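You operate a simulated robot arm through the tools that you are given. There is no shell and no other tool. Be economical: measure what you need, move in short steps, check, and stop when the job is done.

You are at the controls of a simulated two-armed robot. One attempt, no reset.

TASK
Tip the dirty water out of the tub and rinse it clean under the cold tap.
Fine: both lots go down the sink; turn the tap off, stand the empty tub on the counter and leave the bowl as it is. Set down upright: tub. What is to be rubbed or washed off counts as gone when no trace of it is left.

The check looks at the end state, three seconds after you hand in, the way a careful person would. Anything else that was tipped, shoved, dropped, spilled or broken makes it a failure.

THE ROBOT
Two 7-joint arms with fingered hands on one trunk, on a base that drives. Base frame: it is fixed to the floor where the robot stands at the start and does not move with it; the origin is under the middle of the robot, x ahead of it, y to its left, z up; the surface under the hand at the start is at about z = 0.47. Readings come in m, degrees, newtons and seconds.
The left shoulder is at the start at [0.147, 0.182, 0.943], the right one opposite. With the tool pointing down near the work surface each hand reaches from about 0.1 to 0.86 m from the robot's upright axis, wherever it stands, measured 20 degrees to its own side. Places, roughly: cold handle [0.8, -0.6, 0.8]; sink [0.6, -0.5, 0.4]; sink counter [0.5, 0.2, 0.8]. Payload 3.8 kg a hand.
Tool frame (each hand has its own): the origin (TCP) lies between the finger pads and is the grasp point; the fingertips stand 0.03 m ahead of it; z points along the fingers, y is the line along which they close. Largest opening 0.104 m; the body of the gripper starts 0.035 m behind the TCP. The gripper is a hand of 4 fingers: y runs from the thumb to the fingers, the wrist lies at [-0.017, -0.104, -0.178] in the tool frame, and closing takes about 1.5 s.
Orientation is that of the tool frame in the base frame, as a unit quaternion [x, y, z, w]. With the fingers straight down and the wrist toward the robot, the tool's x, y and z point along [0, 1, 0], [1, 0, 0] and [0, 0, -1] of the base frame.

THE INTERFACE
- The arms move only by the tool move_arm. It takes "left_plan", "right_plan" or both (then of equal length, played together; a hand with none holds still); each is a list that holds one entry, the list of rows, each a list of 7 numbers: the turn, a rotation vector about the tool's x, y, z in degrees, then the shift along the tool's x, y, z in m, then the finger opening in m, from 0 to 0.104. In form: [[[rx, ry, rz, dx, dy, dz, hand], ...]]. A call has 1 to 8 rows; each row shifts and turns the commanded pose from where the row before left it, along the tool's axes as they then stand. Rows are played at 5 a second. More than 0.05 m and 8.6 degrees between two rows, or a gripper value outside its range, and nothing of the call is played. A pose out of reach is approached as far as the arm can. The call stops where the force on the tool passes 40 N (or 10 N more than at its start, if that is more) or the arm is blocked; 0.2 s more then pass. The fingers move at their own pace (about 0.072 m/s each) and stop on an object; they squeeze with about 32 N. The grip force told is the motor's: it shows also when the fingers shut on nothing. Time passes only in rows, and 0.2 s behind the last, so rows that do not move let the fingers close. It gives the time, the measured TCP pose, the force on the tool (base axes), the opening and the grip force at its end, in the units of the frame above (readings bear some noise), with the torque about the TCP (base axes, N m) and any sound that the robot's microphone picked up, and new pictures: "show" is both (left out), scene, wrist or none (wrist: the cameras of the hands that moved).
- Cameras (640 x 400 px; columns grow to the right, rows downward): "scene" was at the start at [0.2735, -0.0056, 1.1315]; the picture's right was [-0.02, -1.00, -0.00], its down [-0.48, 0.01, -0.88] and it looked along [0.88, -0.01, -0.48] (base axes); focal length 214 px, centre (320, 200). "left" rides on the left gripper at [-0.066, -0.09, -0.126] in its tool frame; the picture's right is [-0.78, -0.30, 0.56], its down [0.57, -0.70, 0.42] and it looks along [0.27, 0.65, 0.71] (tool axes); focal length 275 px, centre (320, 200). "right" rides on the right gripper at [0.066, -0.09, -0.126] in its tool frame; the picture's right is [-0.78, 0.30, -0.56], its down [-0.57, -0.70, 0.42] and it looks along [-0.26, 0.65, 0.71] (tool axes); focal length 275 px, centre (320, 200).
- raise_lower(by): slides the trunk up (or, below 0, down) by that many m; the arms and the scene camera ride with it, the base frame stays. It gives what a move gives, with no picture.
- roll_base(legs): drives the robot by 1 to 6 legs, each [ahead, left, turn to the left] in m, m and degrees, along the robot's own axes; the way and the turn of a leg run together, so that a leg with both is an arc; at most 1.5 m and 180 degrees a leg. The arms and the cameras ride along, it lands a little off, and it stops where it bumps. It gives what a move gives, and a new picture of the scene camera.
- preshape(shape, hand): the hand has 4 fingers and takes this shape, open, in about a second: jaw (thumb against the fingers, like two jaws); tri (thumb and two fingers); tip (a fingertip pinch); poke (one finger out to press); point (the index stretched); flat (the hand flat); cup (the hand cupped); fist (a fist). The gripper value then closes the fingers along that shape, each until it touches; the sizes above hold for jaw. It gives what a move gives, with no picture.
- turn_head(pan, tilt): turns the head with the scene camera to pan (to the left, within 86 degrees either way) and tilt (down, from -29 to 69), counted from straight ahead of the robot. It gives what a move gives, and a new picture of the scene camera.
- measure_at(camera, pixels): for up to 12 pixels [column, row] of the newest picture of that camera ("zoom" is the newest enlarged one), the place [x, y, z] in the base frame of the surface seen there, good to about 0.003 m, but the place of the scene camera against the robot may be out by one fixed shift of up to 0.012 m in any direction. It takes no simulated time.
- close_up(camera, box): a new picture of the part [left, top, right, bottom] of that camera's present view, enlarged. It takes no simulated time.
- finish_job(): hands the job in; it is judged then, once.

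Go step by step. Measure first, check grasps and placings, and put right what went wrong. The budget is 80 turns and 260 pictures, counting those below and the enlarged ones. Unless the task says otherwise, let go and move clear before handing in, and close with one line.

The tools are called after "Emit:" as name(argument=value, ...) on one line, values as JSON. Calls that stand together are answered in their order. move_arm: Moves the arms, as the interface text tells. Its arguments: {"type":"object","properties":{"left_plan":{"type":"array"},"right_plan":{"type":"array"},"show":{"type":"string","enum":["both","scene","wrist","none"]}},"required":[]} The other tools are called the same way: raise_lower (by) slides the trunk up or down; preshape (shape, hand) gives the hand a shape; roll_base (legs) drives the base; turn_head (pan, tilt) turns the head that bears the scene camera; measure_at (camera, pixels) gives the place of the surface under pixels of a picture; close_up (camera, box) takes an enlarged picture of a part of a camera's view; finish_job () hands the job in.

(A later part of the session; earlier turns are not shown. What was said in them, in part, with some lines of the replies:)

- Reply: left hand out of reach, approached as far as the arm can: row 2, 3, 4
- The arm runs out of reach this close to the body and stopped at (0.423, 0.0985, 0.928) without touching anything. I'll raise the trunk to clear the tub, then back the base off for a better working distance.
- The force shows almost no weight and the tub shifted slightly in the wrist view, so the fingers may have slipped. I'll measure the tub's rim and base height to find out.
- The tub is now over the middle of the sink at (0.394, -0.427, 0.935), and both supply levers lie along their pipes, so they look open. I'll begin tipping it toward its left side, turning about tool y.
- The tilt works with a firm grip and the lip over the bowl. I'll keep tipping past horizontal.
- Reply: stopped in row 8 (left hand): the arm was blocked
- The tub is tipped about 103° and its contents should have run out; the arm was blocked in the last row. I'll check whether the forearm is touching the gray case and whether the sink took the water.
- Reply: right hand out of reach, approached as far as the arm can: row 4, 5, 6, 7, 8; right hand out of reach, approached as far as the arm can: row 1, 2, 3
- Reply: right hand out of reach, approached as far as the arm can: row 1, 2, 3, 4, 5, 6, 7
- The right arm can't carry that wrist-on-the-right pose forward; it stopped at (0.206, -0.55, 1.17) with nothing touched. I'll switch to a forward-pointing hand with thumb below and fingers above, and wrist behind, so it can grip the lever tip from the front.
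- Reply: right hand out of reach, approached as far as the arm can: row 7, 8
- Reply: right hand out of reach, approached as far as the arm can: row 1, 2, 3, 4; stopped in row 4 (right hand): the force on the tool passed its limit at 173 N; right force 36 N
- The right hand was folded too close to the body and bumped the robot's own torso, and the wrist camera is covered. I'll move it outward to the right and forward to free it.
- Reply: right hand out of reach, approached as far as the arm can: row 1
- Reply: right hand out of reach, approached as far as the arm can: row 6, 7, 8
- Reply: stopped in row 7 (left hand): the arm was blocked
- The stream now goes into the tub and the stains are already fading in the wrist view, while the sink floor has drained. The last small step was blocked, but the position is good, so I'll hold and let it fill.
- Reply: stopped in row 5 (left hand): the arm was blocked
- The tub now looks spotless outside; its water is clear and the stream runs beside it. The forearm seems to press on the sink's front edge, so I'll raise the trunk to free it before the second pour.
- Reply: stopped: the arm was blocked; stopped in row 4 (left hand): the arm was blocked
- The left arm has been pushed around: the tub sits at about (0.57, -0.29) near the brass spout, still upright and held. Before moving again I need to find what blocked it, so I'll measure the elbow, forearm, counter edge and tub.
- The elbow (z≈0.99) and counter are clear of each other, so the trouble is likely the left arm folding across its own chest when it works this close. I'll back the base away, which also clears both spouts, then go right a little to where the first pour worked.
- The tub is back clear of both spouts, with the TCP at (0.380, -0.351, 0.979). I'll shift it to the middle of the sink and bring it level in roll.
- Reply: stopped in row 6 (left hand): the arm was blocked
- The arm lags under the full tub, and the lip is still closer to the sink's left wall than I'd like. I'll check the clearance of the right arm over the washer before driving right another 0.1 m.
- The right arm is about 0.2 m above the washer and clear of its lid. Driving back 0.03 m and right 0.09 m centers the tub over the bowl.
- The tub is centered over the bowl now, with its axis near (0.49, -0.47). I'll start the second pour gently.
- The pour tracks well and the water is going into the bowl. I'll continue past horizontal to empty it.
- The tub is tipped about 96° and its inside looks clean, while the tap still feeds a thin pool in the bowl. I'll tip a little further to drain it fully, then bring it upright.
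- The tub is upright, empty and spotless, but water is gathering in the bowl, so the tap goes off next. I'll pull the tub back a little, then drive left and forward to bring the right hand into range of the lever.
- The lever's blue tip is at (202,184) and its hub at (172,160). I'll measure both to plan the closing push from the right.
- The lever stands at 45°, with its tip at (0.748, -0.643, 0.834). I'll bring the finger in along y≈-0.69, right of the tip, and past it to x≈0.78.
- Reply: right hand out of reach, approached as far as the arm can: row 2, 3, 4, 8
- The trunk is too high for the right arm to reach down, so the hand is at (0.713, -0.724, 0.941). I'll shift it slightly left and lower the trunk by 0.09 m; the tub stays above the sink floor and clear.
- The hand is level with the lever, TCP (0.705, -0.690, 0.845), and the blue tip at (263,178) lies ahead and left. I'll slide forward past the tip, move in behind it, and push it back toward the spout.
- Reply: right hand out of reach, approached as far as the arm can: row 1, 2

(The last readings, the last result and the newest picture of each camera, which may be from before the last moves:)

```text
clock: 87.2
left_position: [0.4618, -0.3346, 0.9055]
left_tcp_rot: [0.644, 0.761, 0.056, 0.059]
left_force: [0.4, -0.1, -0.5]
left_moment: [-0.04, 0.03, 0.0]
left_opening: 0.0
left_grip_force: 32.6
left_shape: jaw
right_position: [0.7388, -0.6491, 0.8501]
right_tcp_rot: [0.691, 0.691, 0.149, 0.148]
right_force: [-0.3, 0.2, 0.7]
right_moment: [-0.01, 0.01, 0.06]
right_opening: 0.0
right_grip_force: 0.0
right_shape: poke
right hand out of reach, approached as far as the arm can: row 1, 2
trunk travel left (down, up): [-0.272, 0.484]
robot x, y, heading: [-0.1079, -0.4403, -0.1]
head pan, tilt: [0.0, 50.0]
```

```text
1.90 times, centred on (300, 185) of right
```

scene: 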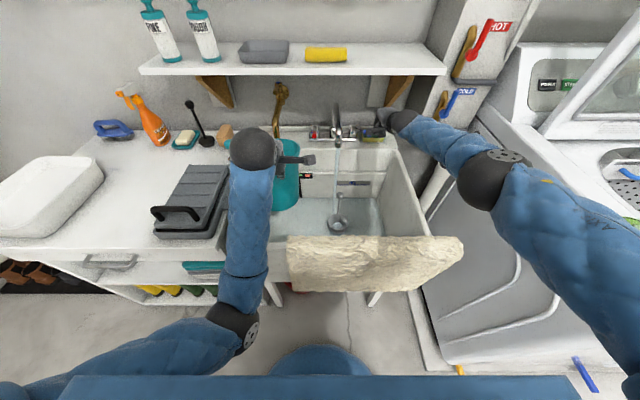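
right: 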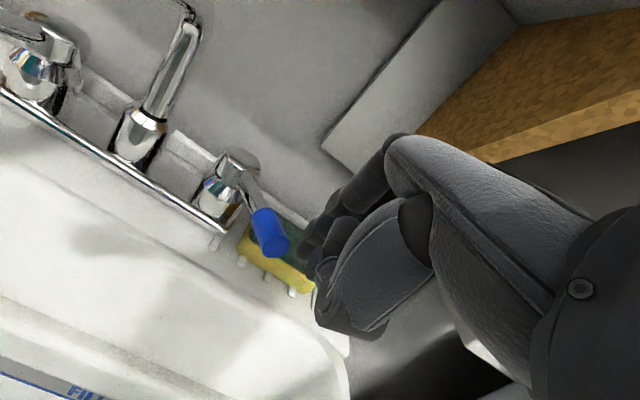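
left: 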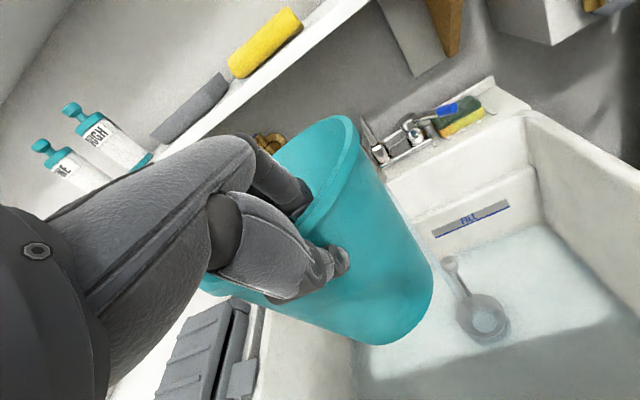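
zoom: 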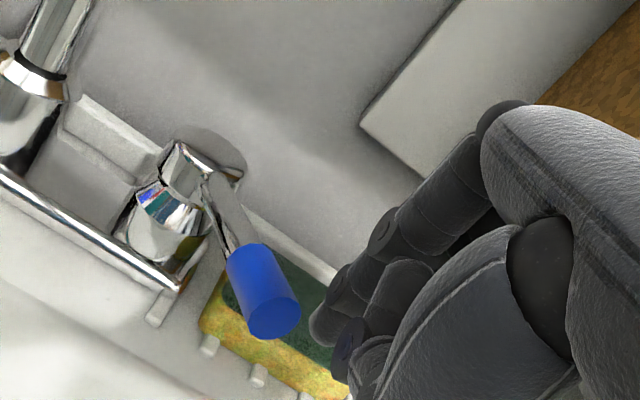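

The right arm is at its reach limit at x≈0.739, just short of passing behind the lever tip. I'll move the hand right, draw the tub back, and roll the base forward 0.05 m.

Emit:
move_arm(right_plan=[[[0, 0, 0, -0.02, 0, 0, 0], [0, 0, 0, -0.018, 0, 0, 0], [0, 0, 0, 0, 0, 0, 0]]], left_plan=[[[0, 0, 0, -0.006, -0.02, -0.004, 0], [0, 0, 0, -0.006, -0.02, -0.004, 0], [0, 0, 0, 0, 0, 0, 0]]], show="none")

Emit:
roll_base(legs=[[0.045, 0, 0]])

Emit:
move_arm(right_plan=[[[0, 0, 0, 0, 0, 0, 0]]], show="wrist")

```text
clock: 88.2
left_position: [0.4475, -0.3319, 0.9513]
left_tcp_rot: [0.63, 0.765, 0.107, 0.081]
left_force: [-0.2, 0.0, -0.6]
left_moment: [-0.03, 0.07, -0.03]
left_opening: 0.0
left_grip_force: 31.8
left_shape: jaw
right_position: [0.7404, -0.6878, 0.8492]
right_tcp_rot: [0.692, 0.691, 0.15, 0.149]
right_force: [0.5, 0.1, 0.3]
right_moment: [0.0, 0.01, 0.01]
right_opening: 0.0001
right_grip_force: 0.1
right_shape: poke
trunk travel left (down, up): [-0.272, 0.484]
robot x, y, heading: [-0.1091, -0.4401, 0.3]
head pan, tilt: [0.0, 50.0]
stopped in row 3 (left hand): the arm was blocked; the commanded pose is now the measured one
```

```text
clock: 89.2
left_position: [0.4947, -0.3322, 0.9503]
left_tcp_rot: [0.631, 0.764, 0.107, 0.08]
left_force: [0.0, -0.2, -1.5]
left_moment: [-0.05, 0.06, 0.0]
left_opening: 0.0
left_grip_force: 31.9
left_shape: jaw
right_position: [0.7867, -0.6873, 0.8481]
right_tcp_rot: [0.691, 0.692, 0.149, 0.147]
right_force: [0.4, 0.4, 0.0]
right_moment: [0.0, 0.01, 0.03]
right_opening: 0.0001
right_grip_force: 0.1
right_shape: poke
trunk travel left (down, up): [-0.272, 0.484]
robot x, y, heading: [-0.0628, -0.4409, 0.2]
head pan, tilt: [0.0, 50.0]
```

scene: 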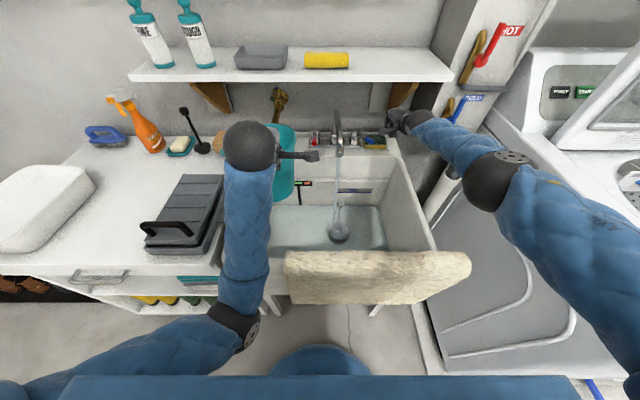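

```text
clock: 89.5
left_position: [0.4933, -0.3302, 0.9481]
left_tcp_rot: [0.63, 0.765, 0.109, 0.08]
left_force: [0.3, 0.3, -0.6]
left_moment: [-0.07, 0.04, 0.01]
left_opening: 0.0
left_grip_force: 31.6
left_shape: jaw
right_position: [0.7863, -0.6872, 0.8482]
right_tcp_rot: [0.691, 0.692, 0.15, 0.148]
right_force: [-0.6, -0.5, -0.9]
right_moment: [0.04, 0.01, 0.03]
right_opening: 0.0001
right_grip_force: 0.1
right_shape: poke
trunk travel left (down, up): [-0.272, 0.484]
robot x, y, heading: [-0.064, -0.4405, -0.2]
head pan, tilt: [0.0, 50.0]
```

right: 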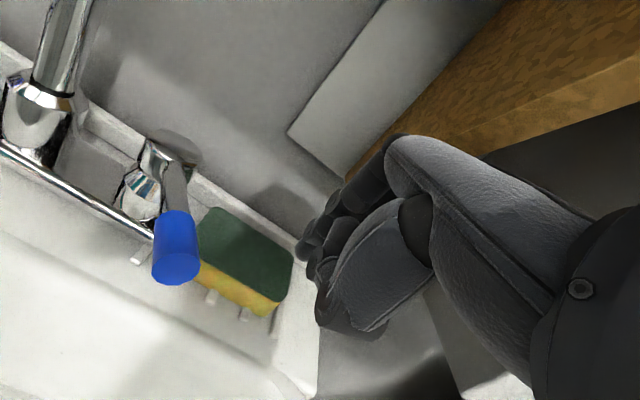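

The finger is now past and right of the lever tip (blue tip at (175,250), finger at about (310,240)). I'll push left and slightly back along the lever's arc to shut it.

Emit:
move_arm(right_plan=[[[0, 0, 0, 0.02, 0, 0, 0], [0, 0, 0, 0.02, 0, 0, 0], [0, 0, 0, 0.0102, -0.0093, -0.0042, 0], [0, 0, 0, 0.0102, -0.0093, -0.0042, 0], [0, 0, 0, 0.0102, -0.0093, -0.0042, 0], [0, 0, 0, 0.0102, -0.0093, -0.0042, 0], [0, 0, 0, 0.0102, -0.0093, -0.0042, 0], [0, 0, 0, 0, 0, 0, 0]]])

Emit:
close_up(camera="scene", box=[260, 90, 460, 260])

```text
clock: 91.3
left_position: [0.494, -0.3316, 0.9494]
left_tcp_rot: [0.629, 0.765, 0.108, 0.081]
left_force: [-0.1, -0.5, -0.9]
left_moment: [-0.03, 0.05, 0.01]
left_opening: 0.0
left_grip_force: 31.9
left_shape: jaw
right_position: [0.7374, -0.5963, 0.8486]
right_tcp_rot: [0.692, 0.691, 0.149, 0.148]
right_force: [-0.3, 0.3, -0.3]
right_moment: [-0.01, -0.02, -0.02]
right_opening: 0.0
right_grip_force: 0.0
right_shape: poke
trunk travel left (down, up): [-0.272, 0.484]
robot x, y, heading: [-0.0643, -0.4442, 0.1]
head pan, tilt: [0.0, 50.0]
```

scene: 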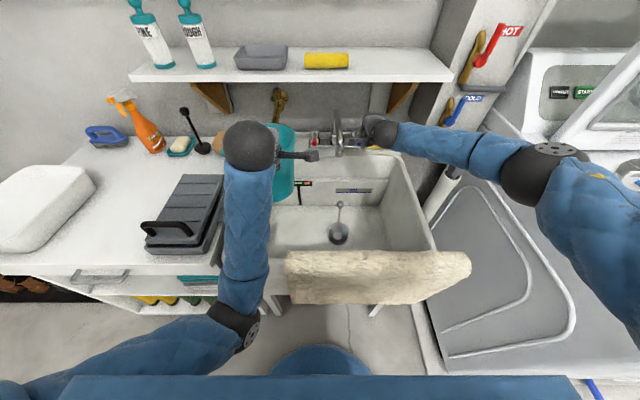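
right: 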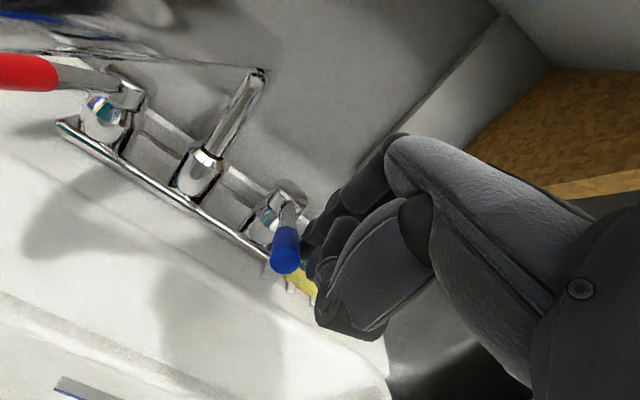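

```text
2.35 times, centred on (360, 175) of scene
```

zoom: 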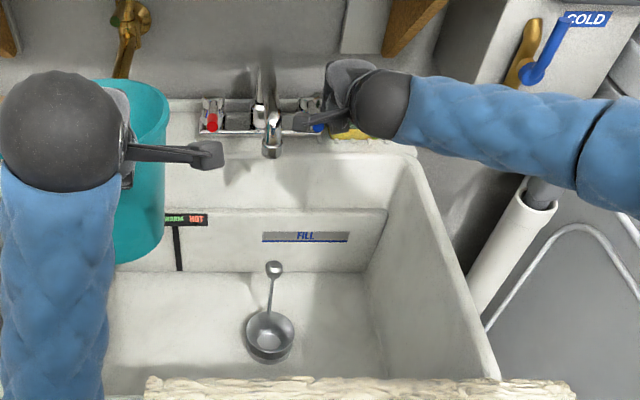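

The stream has stopped and the bowl has drained. I'll measure the blue tip at (285,255) to make sure the lever is fully back at y≈-0.58.

Emit:
measure_at(camera="right", pixels=[[285, 262], [285, 245], [288, 215], [285, 195]])

Emit:
close_up(camera="scene", box=[310, 110, 390, 200])

```text
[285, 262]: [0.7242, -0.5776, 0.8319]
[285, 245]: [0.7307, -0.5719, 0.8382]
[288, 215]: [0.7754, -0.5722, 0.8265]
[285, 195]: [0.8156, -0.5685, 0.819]
```

```text
4.44 times, centred on (350, 155) of scene
```

zoom: 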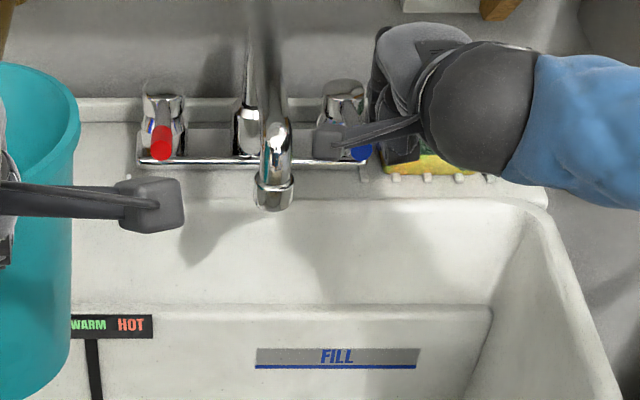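

The tap is shut: the lever tip is back at y≈-0.575 and there's no drip at the spout. I'll withdraw the right hand to the right and back, away from the tap.

Emit:
move_arm(right_plan=[[[0, 0, 0, -0.015, 0, 0, 0], [0, 0, 0, -0.01, -0.032, -0.0142, 0], [0, 0, 0, 0, -0.0366, -0.0163, 0], [0, 0, 0, 0, -0.0366, -0.0163, 0], [0, 0, 0, -0.01, -0.0366, -0.0163, 0], [0, 0, 0, -0.03, -0.02, -0.0163, 0], [0, 0, 0, -0.03, 0, -0.03, 0]]], show="wrist")

Emit:
roll_base(legs=[[-0.13, 0, 0]])

Emit:
raise_lower(by=0.12)

```text
clock: 93.0
left_position: [0.4912, -0.3307, 0.9508]
left_tcp_rot: [0.63, 0.765, 0.109, 0.082]
left_force: [-0.1, 0.1, -2.1]
left_moment: [-0.05, 0.06, 0.0]
left_opening: 0.0
left_grip_force: 31.8
left_shape: jaw
right_position: [0.5609, -0.6904, 0.9049]
right_tcp_rot: [0.69, 0.692, 0.15, 0.149]
right_force: [-0.1, 0.1, -0.2]
right_moment: [-0.01, -0.05, 0.01]
right_opening: 0.0
right_grip_force: 0.1
right_shape: poke
right hand out of reach, approached as far as the arm can: row 4, 5, 6
trunk travel left (down, up): [-0.272, 0.484]
robot x, y, heading: [-0.0643, -0.4415, 0.4]
head pan, tilt: [0.0, 50.0]
```

right: 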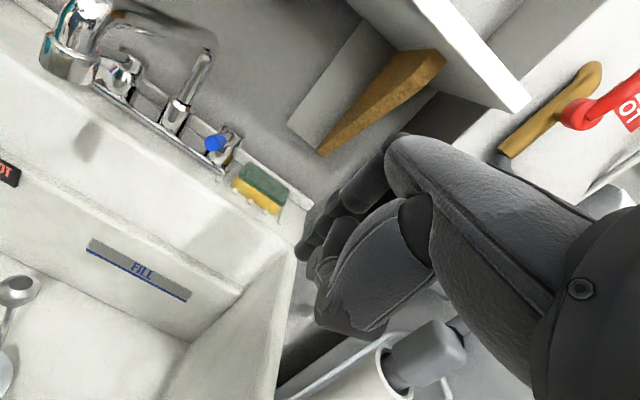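

```text
clock: 94.2
left_position: [0.3641, -0.3316, 0.9526]
left_tcp_rot: [0.63, 0.765, 0.108, 0.08]
left_force: [-0.3, -0.5, -1.6]
left_moment: [-0.04, 0.05, -0.02]
left_opening: 0.0
left_grip_force: 31.5
left_shape: jaw
right_position: [0.4331, -0.6916, 0.9049]
right_tcp_rot: [0.692, 0.69, 0.15, 0.149]
right_force: [-1.1, 0.7, 0.2]
right_moment: [-0.02, -0.02, -0.01]
right_opening: 0.0
right_grip_force: 0.0
right_shape: poke
trunk travel left (down, up): [-0.272, 0.484]
robot x, y, heading: [-0.1897, -0.4389, -0.3]
head pan, tilt: [0.0, 50.0]
```

scene: 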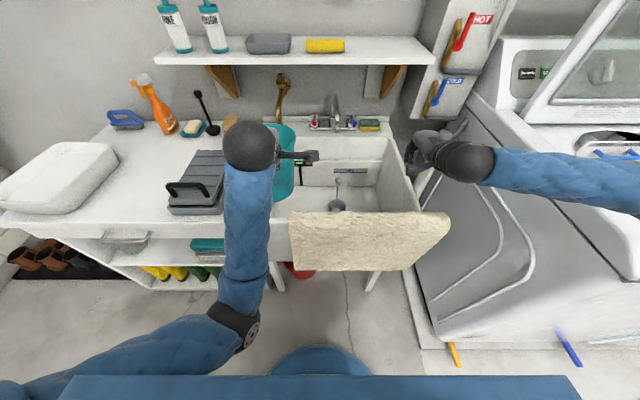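

```text
clock: 95.8
left_position: [0.3763, -0.2754, 1.0638]
left_tcp_rot: [0.607, 0.776, 0.163, 0.044]
left_force: [0.3, 0.4, -1.3]
left_moment: [-0.02, 0.05, -0.02]
left_opening: 0.0001
left_grip_force: 32.1
left_shape: jaw
right_position: [0.4346, -0.6908, 1.0243]
right_tcp_rot: [0.692, 0.691, 0.149, 0.147]
right_force: [0.3, 0.2, 0.6]
right_moment: [0.0, -0.01, 0.05]
right_opening: 0.0
right_grip_force: 0.1
right_shape: poke
trunk travel left (down, up): [-0.392, 0.364]
robot x, y, heading: [-0.1934, -0.4411, -0.4]
head pan, tilt: [0.0, 50.0]
stopped: the arm was blocked; the commanded pose is now the measured one
```

The trunk rise shifted the left hand to (0.376, -0.275, 1.064), with the tub still gripped. I'll check the tub's attitude before driving back along the counter.

Emit:
turn_head(pan=20, tilt=45)

Emit:
move_arm(left_plan=[[[0, 0, 0, 0, 0, 0, 0]]], show="wrist")

```text
clock: 96.6
left_position: [0.3755, -0.2754, 1.0645]
left_tcp_rot: [0.608, 0.776, 0.162, 0.044]
left_force: [-1.1, 0.1, -0.6]
left_moment: [-0.02, 0.06, -0.02]
left_opening: 0.0
left_grip_force: 32.0
left_shape: jaw
right_position: [0.4338, -0.691, 1.0251]
right_tcp_rot: [0.692, 0.691, 0.149, 0.148]
right_force: [-0.2, 0.7, -0.1]
right_moment: [-0.03, 0.04, 0.03]
right_opening: 0.0
right_grip_force: 0.0
right_shape: poke
trunk travel left (down, up): [-0.392, 0.364]
robot x, y, heading: [-0.1915, -0.4388, 0.0]
head pan, tilt: [20.0, 45.0]
```

scene: 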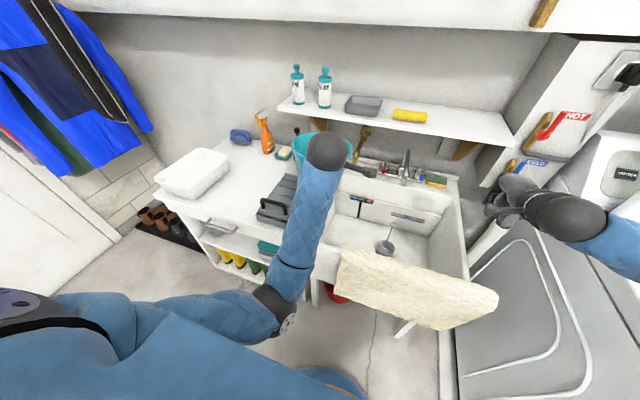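

```text
clock: 97.0
left_position: [0.3742, -0.2759, 1.0633]
left_tcp_rot: [0.607, 0.777, 0.163, 0.044]
left_force: [0.0, 0.2, -1.6]
left_moment: [-0.04, 0.06, 0.02]
left_opening: 0.0
left_grip_force: 32.1
left_shape: jaw
right_position: [0.4324, -0.6906, 1.0243]
right_tcp_rot: [0.692, 0.691, 0.15, 0.148]
right_force: [0.2, -0.2, 0.8]
right_moment: [-0.04, -0.02, -0.01]
right_opening: 0.0002
right_grip_force: 0.1
right_shape: poke
trunk travel left (down, up): [-0.392, 0.364]
robot x, y, heading: [-0.1922, -0.4396, -0.0]
head pan, tilt: [20.0, 45.0]
```

left: 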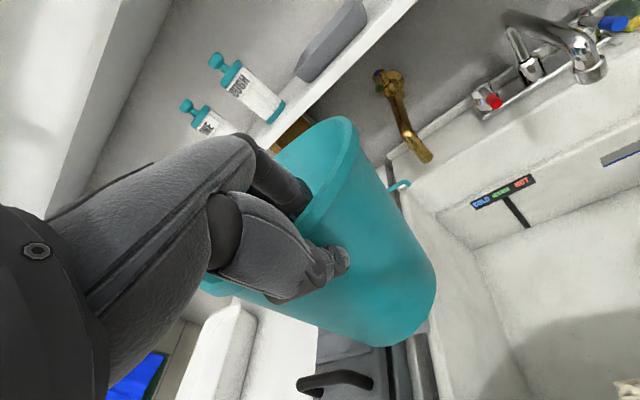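

The tub is firmly held, clean inside and out, and well above everything. I'll drive left 0.39 m, back along the counter.

Emit:
roll_base(legs=[[0, 0.2, 0], [0, 0.19, 0]])

```text
clock: 99.8
left_position: [0.3764, 0.1154, 1.0628]
left_tcp_rot: [0.609, 0.775, 0.163, 0.045]
left_force: [-0.4, -0.5, -1.3]
left_moment: [-0.05, 0.02, 0.04]
left_opening: 0.0002
left_grip_force: 32.2
left_shape: jaw
right_position: [0.4341, -0.3001, 1.0254]
right_tcp_rot: [0.693, 0.69, 0.149, 0.149]
right_force: [0.2, -0.6, 0.0]
right_moment: [-0.05, 0.02, -0.03]
right_opening: 0.0
right_grip_force: 0.0
right_shape: poke
trunk travel left (down, up): [-0.392, 0.364]
robot x, y, heading: [-0.1914, -0.0478, -0.2]
head pan, tilt: [20.0, 45.0]
```

scene: 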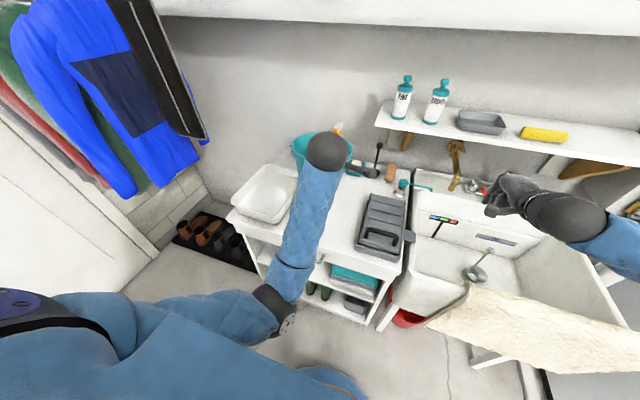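

The tub is back over its old spot. I'll level it (about 12° off) and nudge it to the original position before lowering.

Emit:
move_arm(left_plan=[[[5, -3.7, -0.5, -0.01, 0.01, 0, 0], [5, -3.7, -0.5, -0.01, 0.01, 0, 0], [0, 0, 0, 0, 0, 0, 0], [0, 0, 0, 0, 0, 0, 0]]])

Emit:
close_up(camera="scene", box=[220, 110, 440, 260])

```text
clock: 100.8
left_position: [0.4009, 0.0993, 1.0672]
left_tcp_rot: [0.612, 0.788, 0.055, 0.042]
left_force: [-0.4, -0.3, -0.9]
left_moment: [-0.04, 0.05, -0.02]
left_opening: 0.0
left_grip_force: 32.3
left_shape: jaw
right_position: [0.4326, -0.3012, 1.0239]
right_tcp_rot: [0.693, 0.69, 0.149, 0.148]
right_force: [0.9, -0.5, -0.5]
right_moment: [0.03, -0.01, 0.01]
right_opening: 0.0
right_grip_force: 0.0
right_shape: poke
trunk travel left (down, up): [-0.392, 0.364]
robot x, y, heading: [-0.1889, -0.0502, -0.5]
head pan, tilt: [20.0, 45.0]
```

scene: 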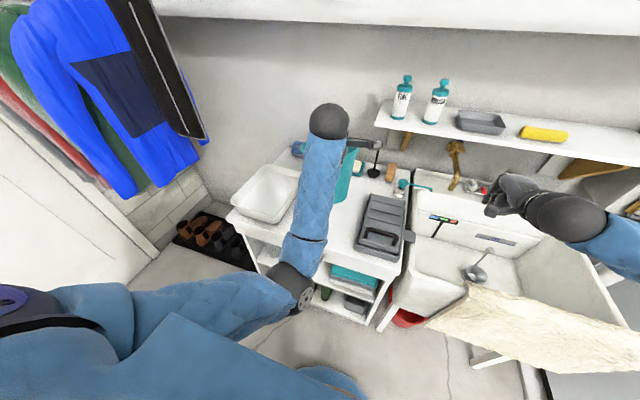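
left: 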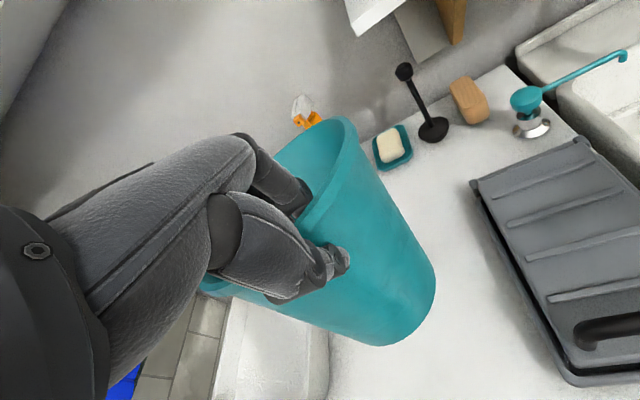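

```text
2.67 times, centred on (330, 185) of scene
```

zoom: 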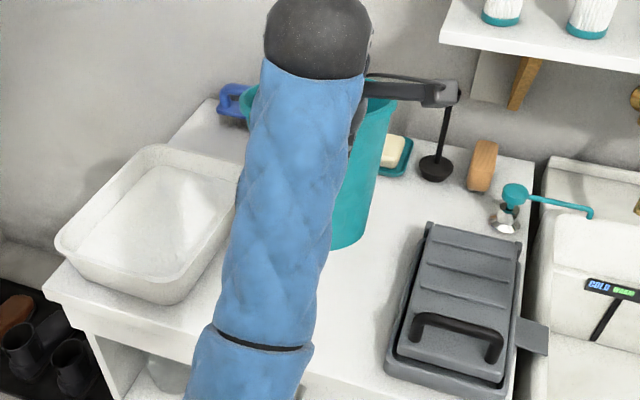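

The tub looks about level. I'll measure rim points and the base edge from the wrist camera to confirm uprightness and height before lowering.

Emit:
measure_at(camera="left", pixels=[[351, 128], [345, 165], [325, 200], [335, 121], [290, 150], [388, 342], [430, 300], [435, 270], [350, 330], [480, 300], [300, 340]])

```text
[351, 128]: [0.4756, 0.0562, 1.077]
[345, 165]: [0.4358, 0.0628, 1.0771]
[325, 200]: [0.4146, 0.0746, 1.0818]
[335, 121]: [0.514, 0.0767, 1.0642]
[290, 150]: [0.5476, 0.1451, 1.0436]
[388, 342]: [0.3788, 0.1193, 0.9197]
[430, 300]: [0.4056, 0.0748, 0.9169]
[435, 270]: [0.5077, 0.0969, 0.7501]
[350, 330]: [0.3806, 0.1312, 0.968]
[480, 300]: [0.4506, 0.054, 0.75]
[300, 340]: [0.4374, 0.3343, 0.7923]
```

The base edge at (0.379, 0.119, 0.92) is nearer than the rim above it, so the tub has settled about 12–15° forward in the grip. I'll pitch the hand to level it and measure again.

Emit:
move_arm(left_plan=[[[-6, 0, 0, 0, 0, 0, 0], [-7, 0, 0, 0, 0, 0, 0], [0, 0, 0, 0, 0, 0, 0]]], show="wrist")

Emit:
measure_at(camera="left", pixels=[[351, 128], [345, 165], [325, 200], [350, 118], [340, 116], [325, 118], [300, 130], [388, 342], [430, 300], [420, 318], [436, 280], [360, 335]])

Emit:
close_up(camera="left", box=[200, 90, 460, 350])

```text
clock: 101.8
left_position: [0.412, 0.1198, 1.0941]
left_tcp_rot: [0.591, 0.779, 0.171, 0.123]
left_force: [0.3, -0.4, -0.8]
left_moment: [-0.03, 0.04, 0.03]
left_opening: 0.0001
left_grip_force: 32.0
left_shape: jaw
right_position: [0.4344, -0.3016, 1.0233]
right_tcp_rot: [0.693, 0.689, 0.149, 0.148]
right_force: [0.4, 0.1, 0.4]
right_moment: [-0.01, 0.01, -0.01]
right_opening: 0.0001
right_grip_force: 0.1
right_shape: poke
trunk travel left (down, up): [-0.392, 0.364]
robot x, y, heading: [-0.189, -0.0482, -0.0]
head pan, tilt: [20.0, 45.0]
stopped in row 3 (left hand): the arm was blocked; the commanded pose is now the measured one
```

left: 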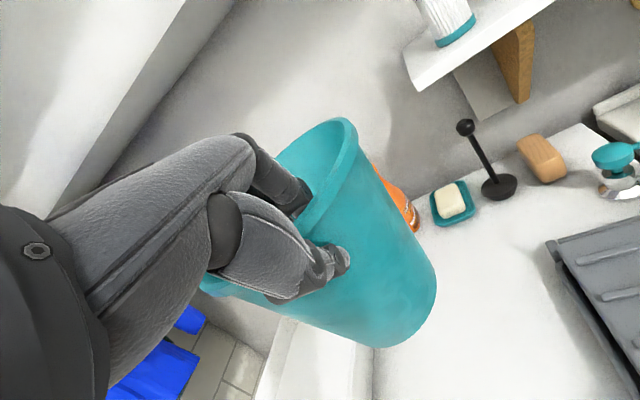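

```text
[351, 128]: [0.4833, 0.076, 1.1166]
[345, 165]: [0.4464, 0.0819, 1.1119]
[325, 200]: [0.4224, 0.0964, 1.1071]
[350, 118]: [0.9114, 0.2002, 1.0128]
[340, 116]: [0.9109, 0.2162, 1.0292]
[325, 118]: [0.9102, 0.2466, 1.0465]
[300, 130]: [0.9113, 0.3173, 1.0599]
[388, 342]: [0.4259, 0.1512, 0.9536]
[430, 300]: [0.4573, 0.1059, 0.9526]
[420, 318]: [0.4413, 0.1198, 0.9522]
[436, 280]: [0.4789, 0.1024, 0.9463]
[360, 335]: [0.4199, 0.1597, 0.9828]
```

```text
1.54 times, centred on (330, 220) of left
```

zoom: 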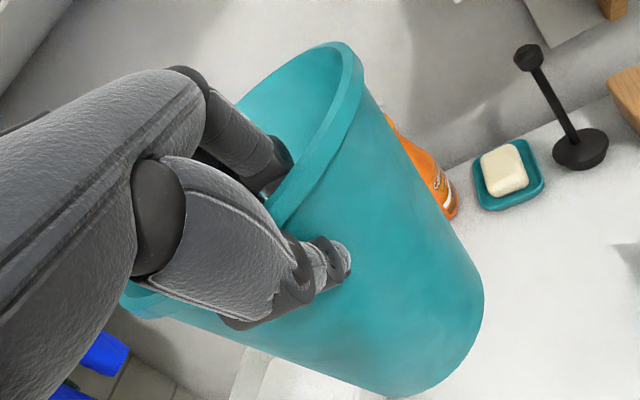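

The rim and base circles now share nearly the same centre (0.479, 0.157), so the tub is upright, with its base at z≈0.952. I'll drive right 0.035 m to the original spot and lower the trunk in stages.

Emit:
roll_base(legs=[[0, -0.037, 0]])

Emit:
raise_lower(by=-0.1)

Emit:
move_arm(left_plan=[[[0, 0, 0, 0, 0, 0, 0]]])

```text
clock: 102.6
left_position: [0.4112, 0.0813, 1.0945]
left_tcp_rot: [0.589, 0.78, 0.172, 0.122]
left_force: [0.5, -0.8, -1.4]
left_moment: [0.0, 0.1, 0.04]
left_opening: 0.0
left_grip_force: 31.9
left_shape: jaw
right_position: [0.4324, -0.3392, 1.0239]
right_tcp_rot: [0.693, 0.69, 0.15, 0.147]
right_force: [-0.2, -0.4, -0.5]
right_moment: [0.01, -0.01, 0.06]
right_opening: 0.0
right_grip_force: 0.1
right_shape: poke
trunk travel left (down, up): [-0.392, 0.364]
robot x, y, heading: [-0.1908, -0.0838, -0.1]
head pan, tilt: [20.0, 45.0]
```

scene: 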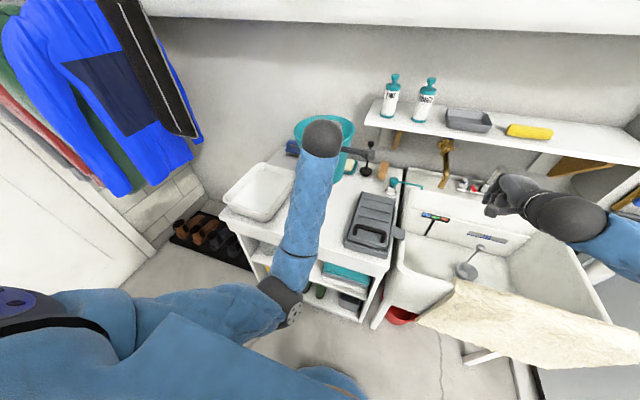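

```text
clock: 104.0
left_position: [0.4139, 0.1215, 0.9903]
left_tcp_rot: [0.576, 0.784, 0.21, 0.093]
left_force: [0.2, -0.5, -2.2]
left_moment: [-0.06, 0.08, 0.0]
left_opening: 0.0001
left_grip_force: 31.6
left_shape: jaw
right_position: [0.4344, -0.336, 0.9255]
right_tcp_rot: [0.693, 0.689, 0.148, 0.149]
right_force: [0.6, 0.2, 0.7]
right_moment: [-0.04, 0.01, -0.02]
right_opening: 0.0001
right_grip_force: 0.0
right_shape: poke
trunk travel left (down, up): [-0.292, 0.464]
robot x, y, heading: [-0.1929, -0.0867, -0.3]
head pan, tilt: [20.0, 45.0]
```

```text
clock: 104.6
left_position: [0.4148, 0.1242, 0.9911]
left_tcp_rot: [0.575, 0.785, 0.211, 0.093]
left_force: [0.8, 0.6, -2.1]
left_moment: [-0.08, 0.09, -0.01]
left_opening: 0.0001
left_grip_force: 32.2
left_shape: jaw
right_position: [0.4336, -0.3368, 0.9235]
right_tcp_rot: [0.693, 0.69, 0.149, 0.148]
right_force: [0.4, -0.7, -0.4]
right_moment: [0.0, -0.01, 0.0]
right_opening: 0.0
right_grip_force: 0.2
right_shape: poke
trunk travel left (down, up): [-0.292, 0.464]
robot x, y, heading: [-0.1905, -0.0828, -0.2]
head pan, tilt: [20.0, 45.0]
stopped in row 1 (left hand): the arm was blocked; the commanded pose is now the measured one
```

scene: 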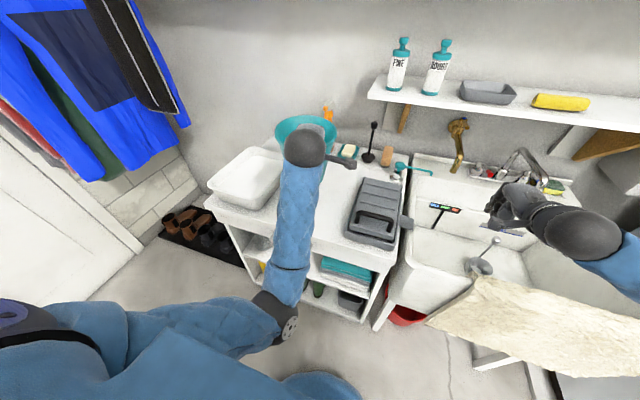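
left: 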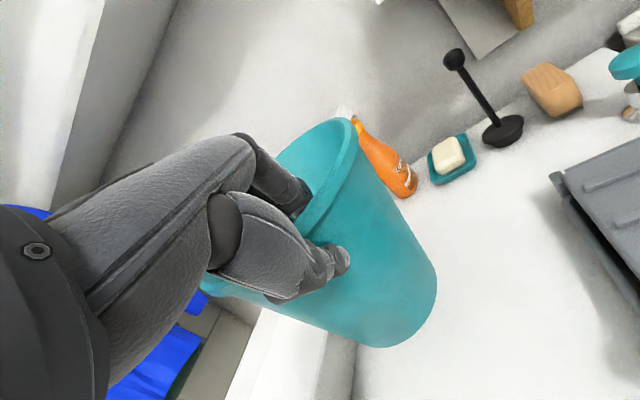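

Each move pushes the left arm a few centimeters, which fits its elbow pressing on the chest. I'll back the base 0.12 m and reach the arm forward by the same amount, so the elbow opens away from the body.

Emit:
roll_base(legs=[[-0.12, 0, 0]])

Emit:
move_arm(left_plan=[[[0, -2, 0, -0.018, 0.024, 0.01, 0], [0, -2, 0, -0.018, 0.024, 0.01, 0], [0, -2, 0, -0.018, 0.024, 0.01, 0], [0, 0, 0, -0.018, 0.024, 0.01, 0], [0, 0, 0, 0, 0, 0, 0]]])

```text
clock: 105.8
left_position: [0.2907, 0.1241, 0.9914]
left_tcp_rot: [0.575, 0.785, 0.211, 0.093]
left_force: [-0.4, -0.9, -0.7]
left_moment: [-0.07, 0.07, -0.01]
left_opening: 0.0001
left_grip_force: 31.9
left_shape: jaw
right_position: [0.3088, -0.3362, 0.9246]
right_tcp_rot: [0.692, 0.69, 0.15, 0.149]
right_force: [-1.1, -0.2, -0.7]
right_moment: [0.02, -0.02, 0.01]
right_opening: 0.0001
right_grip_force: 0.1
right_shape: poke
trunk travel left (down, up): [-0.292, 0.464]
robot x, y, heading: [-0.3154, -0.0821, -0.3]
head pan, tilt: [20.0, 45.0]
```

scene: 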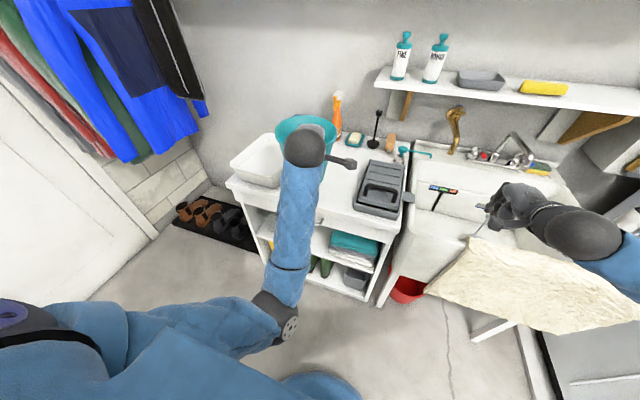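

```text
clock: 107.0
left_position: [0.4104, 0.0865, 0.9918]
left_tcp_rot: [0.586, 0.778, 0.181, 0.135]
left_force: [-0.1, -0.1, -1.3]
left_moment: [-0.04, 0.07, 0.0]
left_opening: 0.0
left_grip_force: 31.7
left_shape: jaw
right_position: [0.3098, -0.3354, 0.9237]
right_tcp_rot: [0.693, 0.689, 0.149, 0.149]
right_force: [-0.1, 0.4, -0.5]
right_moment: [0.03, 0.0, -0.04]
right_opening: 0.0
right_grip_force: 0.0
right_shape: poke
trunk travel left (down, up): [-0.292, 0.464]
robot x, y, heading: [-0.3138, -0.0827, -0.1]
head pan, tilt: [20.0, 45.0]
```

scene: 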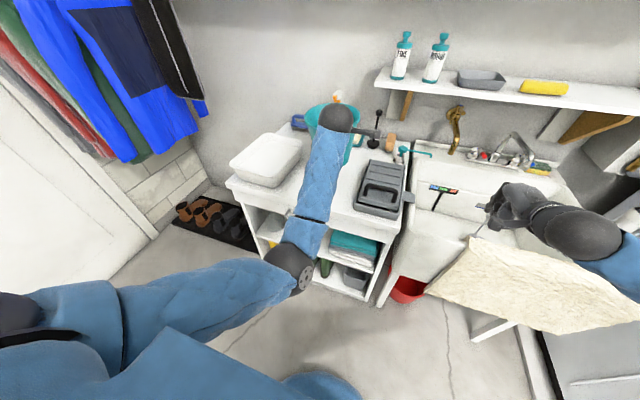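
left: 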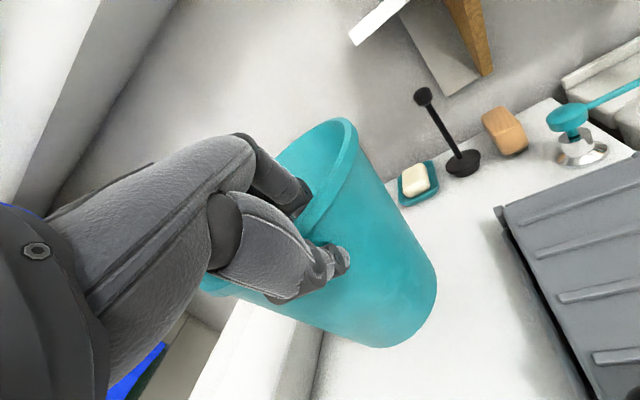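

The arm tracks cleanly again at (0.410, 0.087, 0.992). I'll check the tub's level once more before the final descent.

Emit:
measure_at(camera="left", pixels=[[351, 128], [348, 150], [340, 175], [325, 200], [388, 343], [410, 330], [425, 312], [434, 295], [365, 338], [300, 400], [540, 300]])

```text
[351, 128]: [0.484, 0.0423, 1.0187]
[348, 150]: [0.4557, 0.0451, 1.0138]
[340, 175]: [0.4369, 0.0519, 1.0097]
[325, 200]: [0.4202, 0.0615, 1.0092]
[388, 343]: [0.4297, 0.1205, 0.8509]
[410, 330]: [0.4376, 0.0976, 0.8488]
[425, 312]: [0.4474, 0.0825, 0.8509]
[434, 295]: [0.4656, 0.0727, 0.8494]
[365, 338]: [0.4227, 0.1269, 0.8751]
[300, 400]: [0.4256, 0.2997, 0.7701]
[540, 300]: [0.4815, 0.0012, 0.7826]
```

The base edge reads z = 0.849–0.851 all round, so the tub is level, centred at about (0.483, 0.125) between the tray and the case. I'll lower it about 0.097 m, slowing at the end.

Emit:
move_arm(left_plan=[[[0, 0, 0, 0, -0.0126, 0.0257, 0], [0, 0, 0, 0, -0.0126, 0.0257, 0], [0, 0, 0, 0, -0.0126, 0.0257, 0], [0, 0, 0, 0, -0.0018, 0.0036, 0], [0, 0, 0, 0, -0.0018, 0.0036, 0], [0, 0, 0, 0, 0, 0, 0]]])

Emit:
measure_at(camera="left", pixels=[[388, 343], [410, 330], [425, 312], [434, 295], [440, 330], [400, 360], [450, 290]])

```text
clock: 108.4
left_position: [0.4123, 0.085, 0.9007]
left_tcp_rot: [0.586, 0.778, 0.182, 0.137]
left_force: [-0.9, -1.2, 8.6]
left_moment: [0.1, 0.0, -0.01]
left_opening: 0.0
left_grip_force: 32.0
left_shape: jaw
right_position: [0.308, -0.3371, 0.9243]
right_tcp_rot: [0.693, 0.689, 0.15, 0.149]
right_force: [-0.3, 0.1, -1.0]
right_moment: [-0.01, -0.01, 0.0]
right_opening: 0.0002
right_grip_force: 0.0
right_shape: poke
trunk travel left (down, up): [-0.292, 0.464]
robot x, y, heading: [-0.3167, -0.0824, -0.3]
head pan, tilt: [20.0, 45.0]
```

scene: 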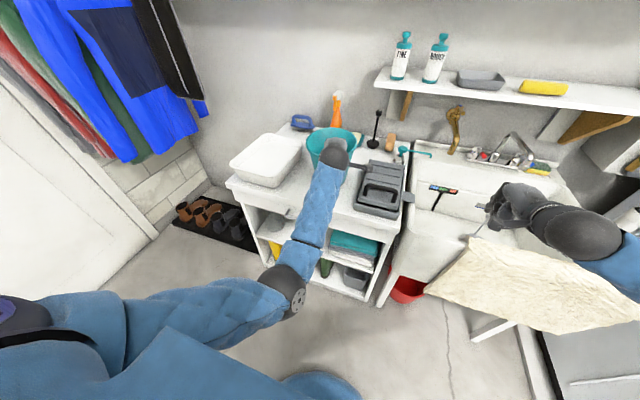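
left: 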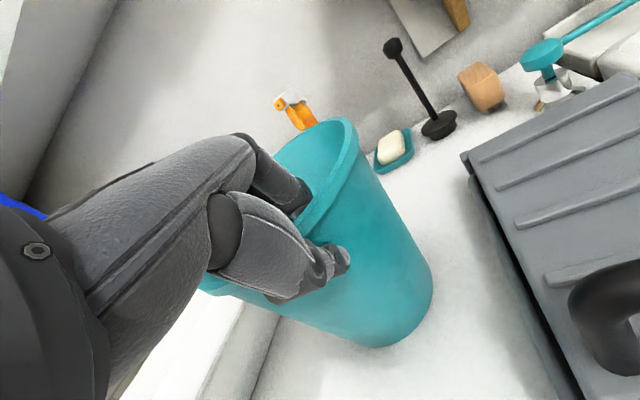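

```text
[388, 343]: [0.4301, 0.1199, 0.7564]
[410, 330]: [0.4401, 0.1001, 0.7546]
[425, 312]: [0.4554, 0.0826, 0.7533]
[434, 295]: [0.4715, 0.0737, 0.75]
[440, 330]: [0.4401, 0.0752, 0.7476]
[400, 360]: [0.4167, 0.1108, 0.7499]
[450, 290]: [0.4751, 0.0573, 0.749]
```

The base touches the counter (z≈0.754, with 8.6 N upward on the hand) and sits level. I'll open the fingers fully.

Emit:
move_arm(left_plan=[[[0, 0, 0, 0, 0, 0, 0.02], [0, 0, 0, 0, 0, 0, 0.04], [0, 0, 0, 0, 0, 0, 0.07], [0, 0, 0, 0, 0, 0, 0.09], [0, 0, 0, 0, 0, 0, 0.09], [0, 0, 0, 0, 0, 0, 0.09], [0, 0, 0, 0, 0, 0, 0.09]]])

```text
clock: 110.0
left_position: [0.4113, 0.0865, 0.8985]
left_tcp_rot: [0.585, 0.779, 0.181, 0.133]
left_force: [-0.2, -0.3, -0.4]
left_moment: [0.0, 0.0, -0.01]
left_opening: 0.0897
left_grip_force: 0.1
left_shape: jaw
right_position: [0.3098, -0.3363, 0.9239]
right_tcp_rot: [0.693, 0.689, 0.149, 0.149]
right_force: [0.2, 0.2, -0.1]
right_moment: [-0.02, -0.04, -0.01]
right_opening: 0.0
right_grip_force: 0.0
right_shape: poke
trunk travel left (down, up): [-0.292, 0.464]
robot x, y, heading: [-0.3172, -0.0869, -0.5]
head pan, tilt: [20.0, 45.0]
```

scene: 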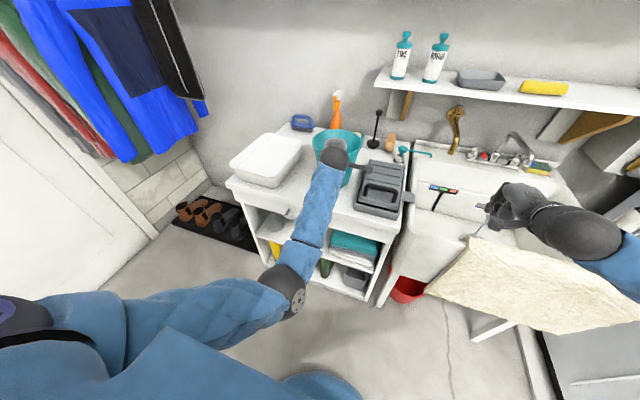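
left: 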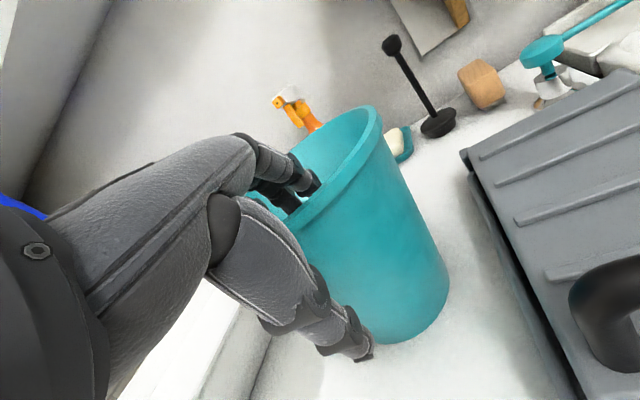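

The tub stands by itself, the grip is off, and fingers and thumb are clear of the wall. I'll lift the hand out along the finger direction.

Emit:
move_arm(left_plan=[[[0, 0, 0, 0, 0.007, -0.033, 0.09], [0, 0, 0, 0, 0.007, -0.035, 0.09], [0, 0, 0, 0, 0.007, -0.035, 0.09], [0, 0, 0, 0, 0.005, -0.035, 0.09], [0, 0, 0, 0, 0, -0.04, 0.09], [0, 0, 0, 0, 0, -0.04, 0.09]]])

Emit:
roll_base(legs=[[-0.15, 0, 0]])

Emit:
close_up(camera="scene", box=[220, 90, 460, 260])

```text
clock: 111.4
left_position: [0.3413, 0.0653, 1.1063]
left_tcp_rot: [0.585, 0.779, 0.18, 0.134]
left_force: [0.3, -1.2, -0.1]
left_moment: [-0.01, -0.01, -0.04]
left_opening: 0.0895
left_grip_force: 0.1
left_shape: jaw
right_position: [0.3098, -0.3362, 0.9235]
right_tcp_rot: [0.693, 0.689, 0.149, 0.149]
right_force: [-0.1, 0.1, 0.2]
right_moment: [-0.01, 0.02, 0.0]
right_opening: 0.0001
right_grip_force: 0.0
right_shape: poke
trunk travel left (down, up): [-0.292, 0.464]
robot x, y, heading: [-0.3159, -0.0862, -0.5]
head pan, tilt: [20.0, 45.0]
```

scene: 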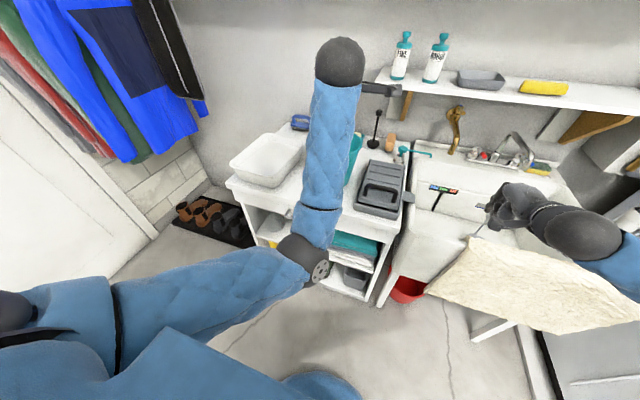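
left: 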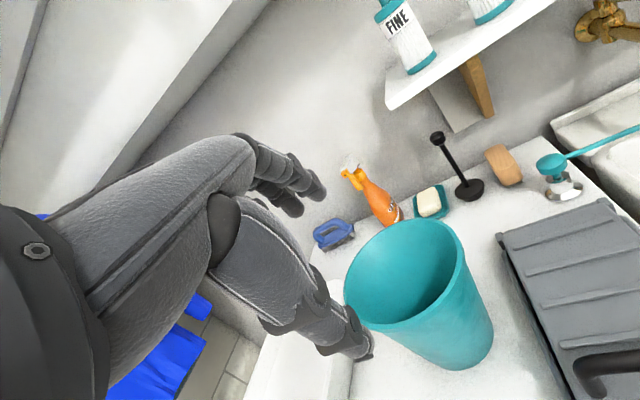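

```text
clock: 112.8
left_position: [0.1945, 0.0651, 1.1064]
left_tcp_rot: [0.585, 0.779, 0.181, 0.133]
left_force: [-0.7, 0.9, 0.3]
left_moment: [0.03, -0.01, 0.02]
left_opening: 0.0897
left_grip_force: 0.1
left_shape: jaw
right_position: [0.1606, -0.3364, 0.9244]
right_tcp_rot: [0.694, 0.688, 0.148, 0.148]
right_force: [-0.4, -0.1, 0.7]
right_moment: [-0.02, -0.02, 0.0]
right_opening: 0.0001
right_grip_force: 0.0
right_shape: poke
trunk travel left (down, up): [-0.292, 0.464]
robot x, y, heading: [-0.4623, -0.0842, -0.3]
head pan, tilt: [20.0, 45.0]
```

scene: 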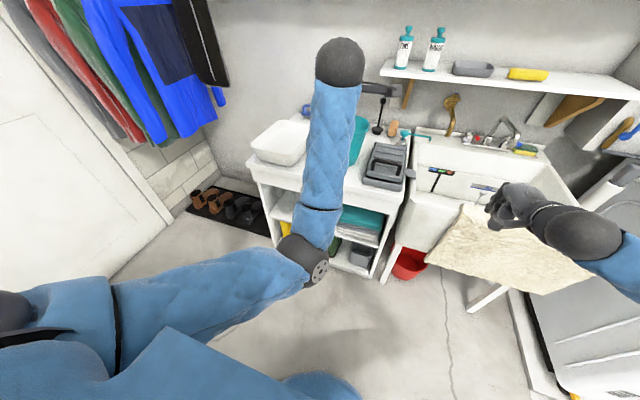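

```text
2.35 times, centred on (340, 175) of scene
```

zoom: 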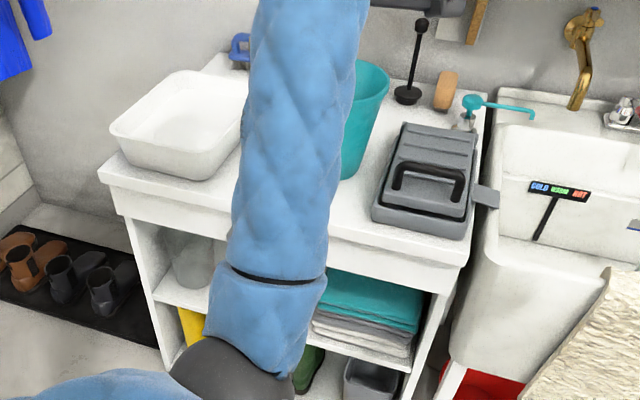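

The tub stands upright on the counter with everything around it in place. I'll take a last look at the tub's inside from the wrist camera and at the sink and tap.

Emit:
move_arm(left_plan=[[[0, 0, 0, 0.03, 0, 0, 0.09], [0, 0, 0, 0.03, 0, 0, 0.09]]], show="wrist")

Emit:
close_up(camera="left", box=[320, 160, 560, 360])

Emit:
close_up(camera="scene", box=[380, 80, 600, 260])

```text
clock: 113.4
left_position: [0.1789, 0.1229, 1.104]
left_tcp_rot: [0.587, 0.778, 0.18, 0.134]
left_force: [0.6, 0.3, -0.5]
left_moment: [0.0, 0.03, -0.01]
left_opening: 0.0898
left_grip_force: 0.0
left_shape: jaw
right_position: [0.1631, -0.3376, 0.9248]
right_tcp_rot: [0.694, 0.689, 0.149, 0.148]
right_force: [0.5, 0.2, -0.5]
right_moment: [-0.01, 0.0, -0.01]
right_opening: 0.0
right_grip_force: 0.0
right_shape: poke
trunk travel left (down, up): [-0.292, 0.464]
robot x, y, heading: [-0.4635, -0.0803, -0.5]
head pan, tilt: [20.0, 45.0]
```

left: 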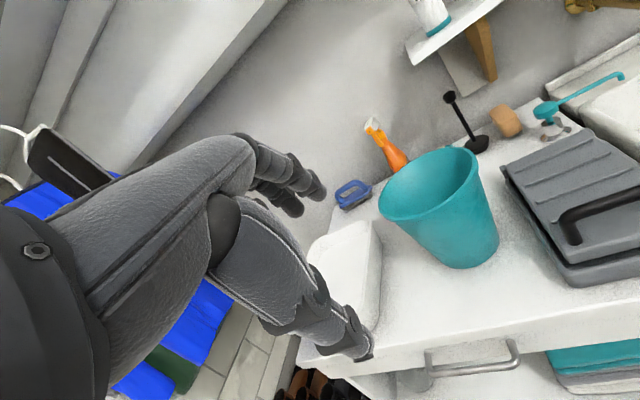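

```text
2.00 times, centred on (440, 260) of left
```

zoom: 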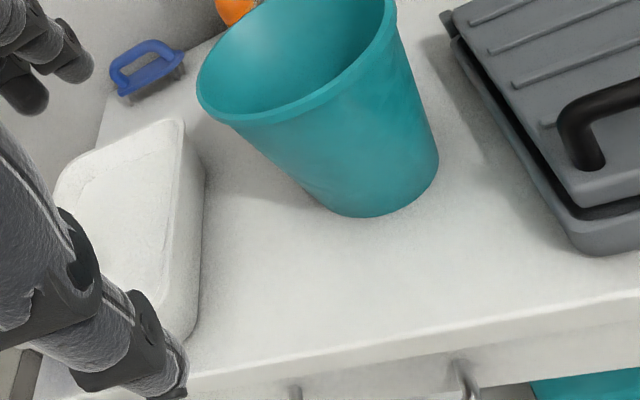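

```text
2.22 times, centred on (490, 170) of scene
```

zoom: 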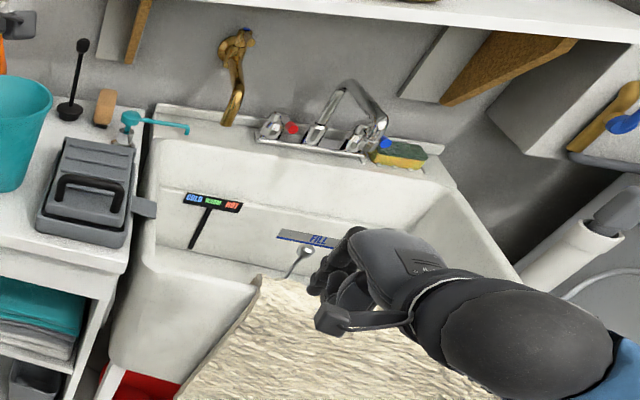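

The tub is empty, and I don't see any stains from here. I'll zoom in on its lower wall once more, where the shading looks slightly uneven.

Emit:
close_up(camera="left", box=[370, 140, 510, 275])

Emit:
turn_head(pan=28, tilt=35)

Emit:
close_up(camera="scene", box=[250, 120, 390, 220])

```text
2.96 times, centred on (440, 208) of left
```

zoom: 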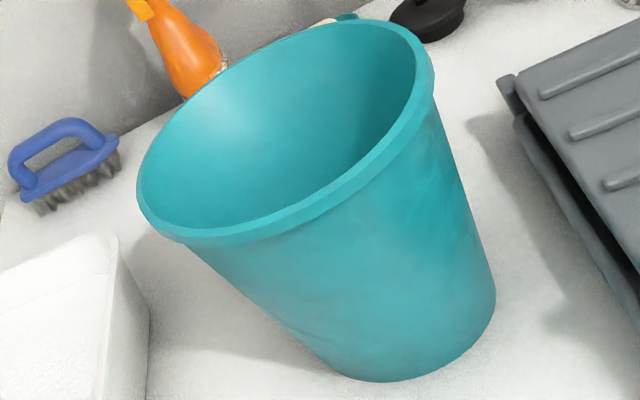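

```text
clock: 114.1
left_position: [0.1786, 0.1235, 1.1026]
left_tcp_rot: [0.586, 0.778, 0.181, 0.135]
left_force: [-0.3, 0.8, 0.2]
left_moment: [-0.02, 0.03, 0.01]
left_opening: 0.0896
left_grip_force: 0.0
left_shape: jaw
right_position: [0.1622, -0.3373, 0.924]
right_tcp_rot: [0.694, 0.688, 0.148, 0.149]
right_force: [0.0, -1.2, 0.1]
right_moment: [-0.01, -0.03, 0.0]
right_opening: 0.0001
right_grip_force: 0.1
right_shape: poke
trunk travel left (down, up): [-0.292, 0.464]
robot x, y, heading: [-0.46, -0.0825, -0.3]
head pan, tilt: [28.0, 35.0]
```

scene: 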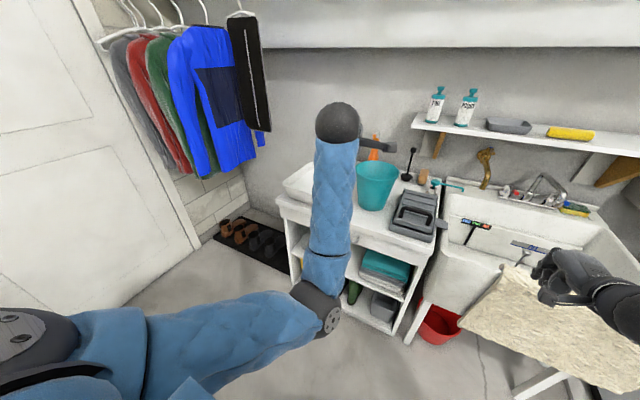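

```text
4.00 times, centred on (320, 170) of scene
```

zoom: 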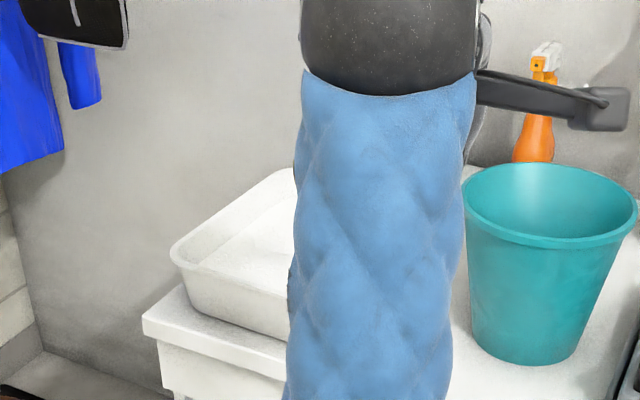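

The tub is clean inside and out, empty and upright on the counter; the tap is off, the sink has drained, and both hands are clear. Handing in.

Emit:
finish_job()

```text
The job is handed in.
```

I tipped the dirty water into the sink, rinsed the tub under the cold tap and emptied that down the sink too. The tap is off, the bowl is as it was, and the clean, empty tub stands upright on the counter.
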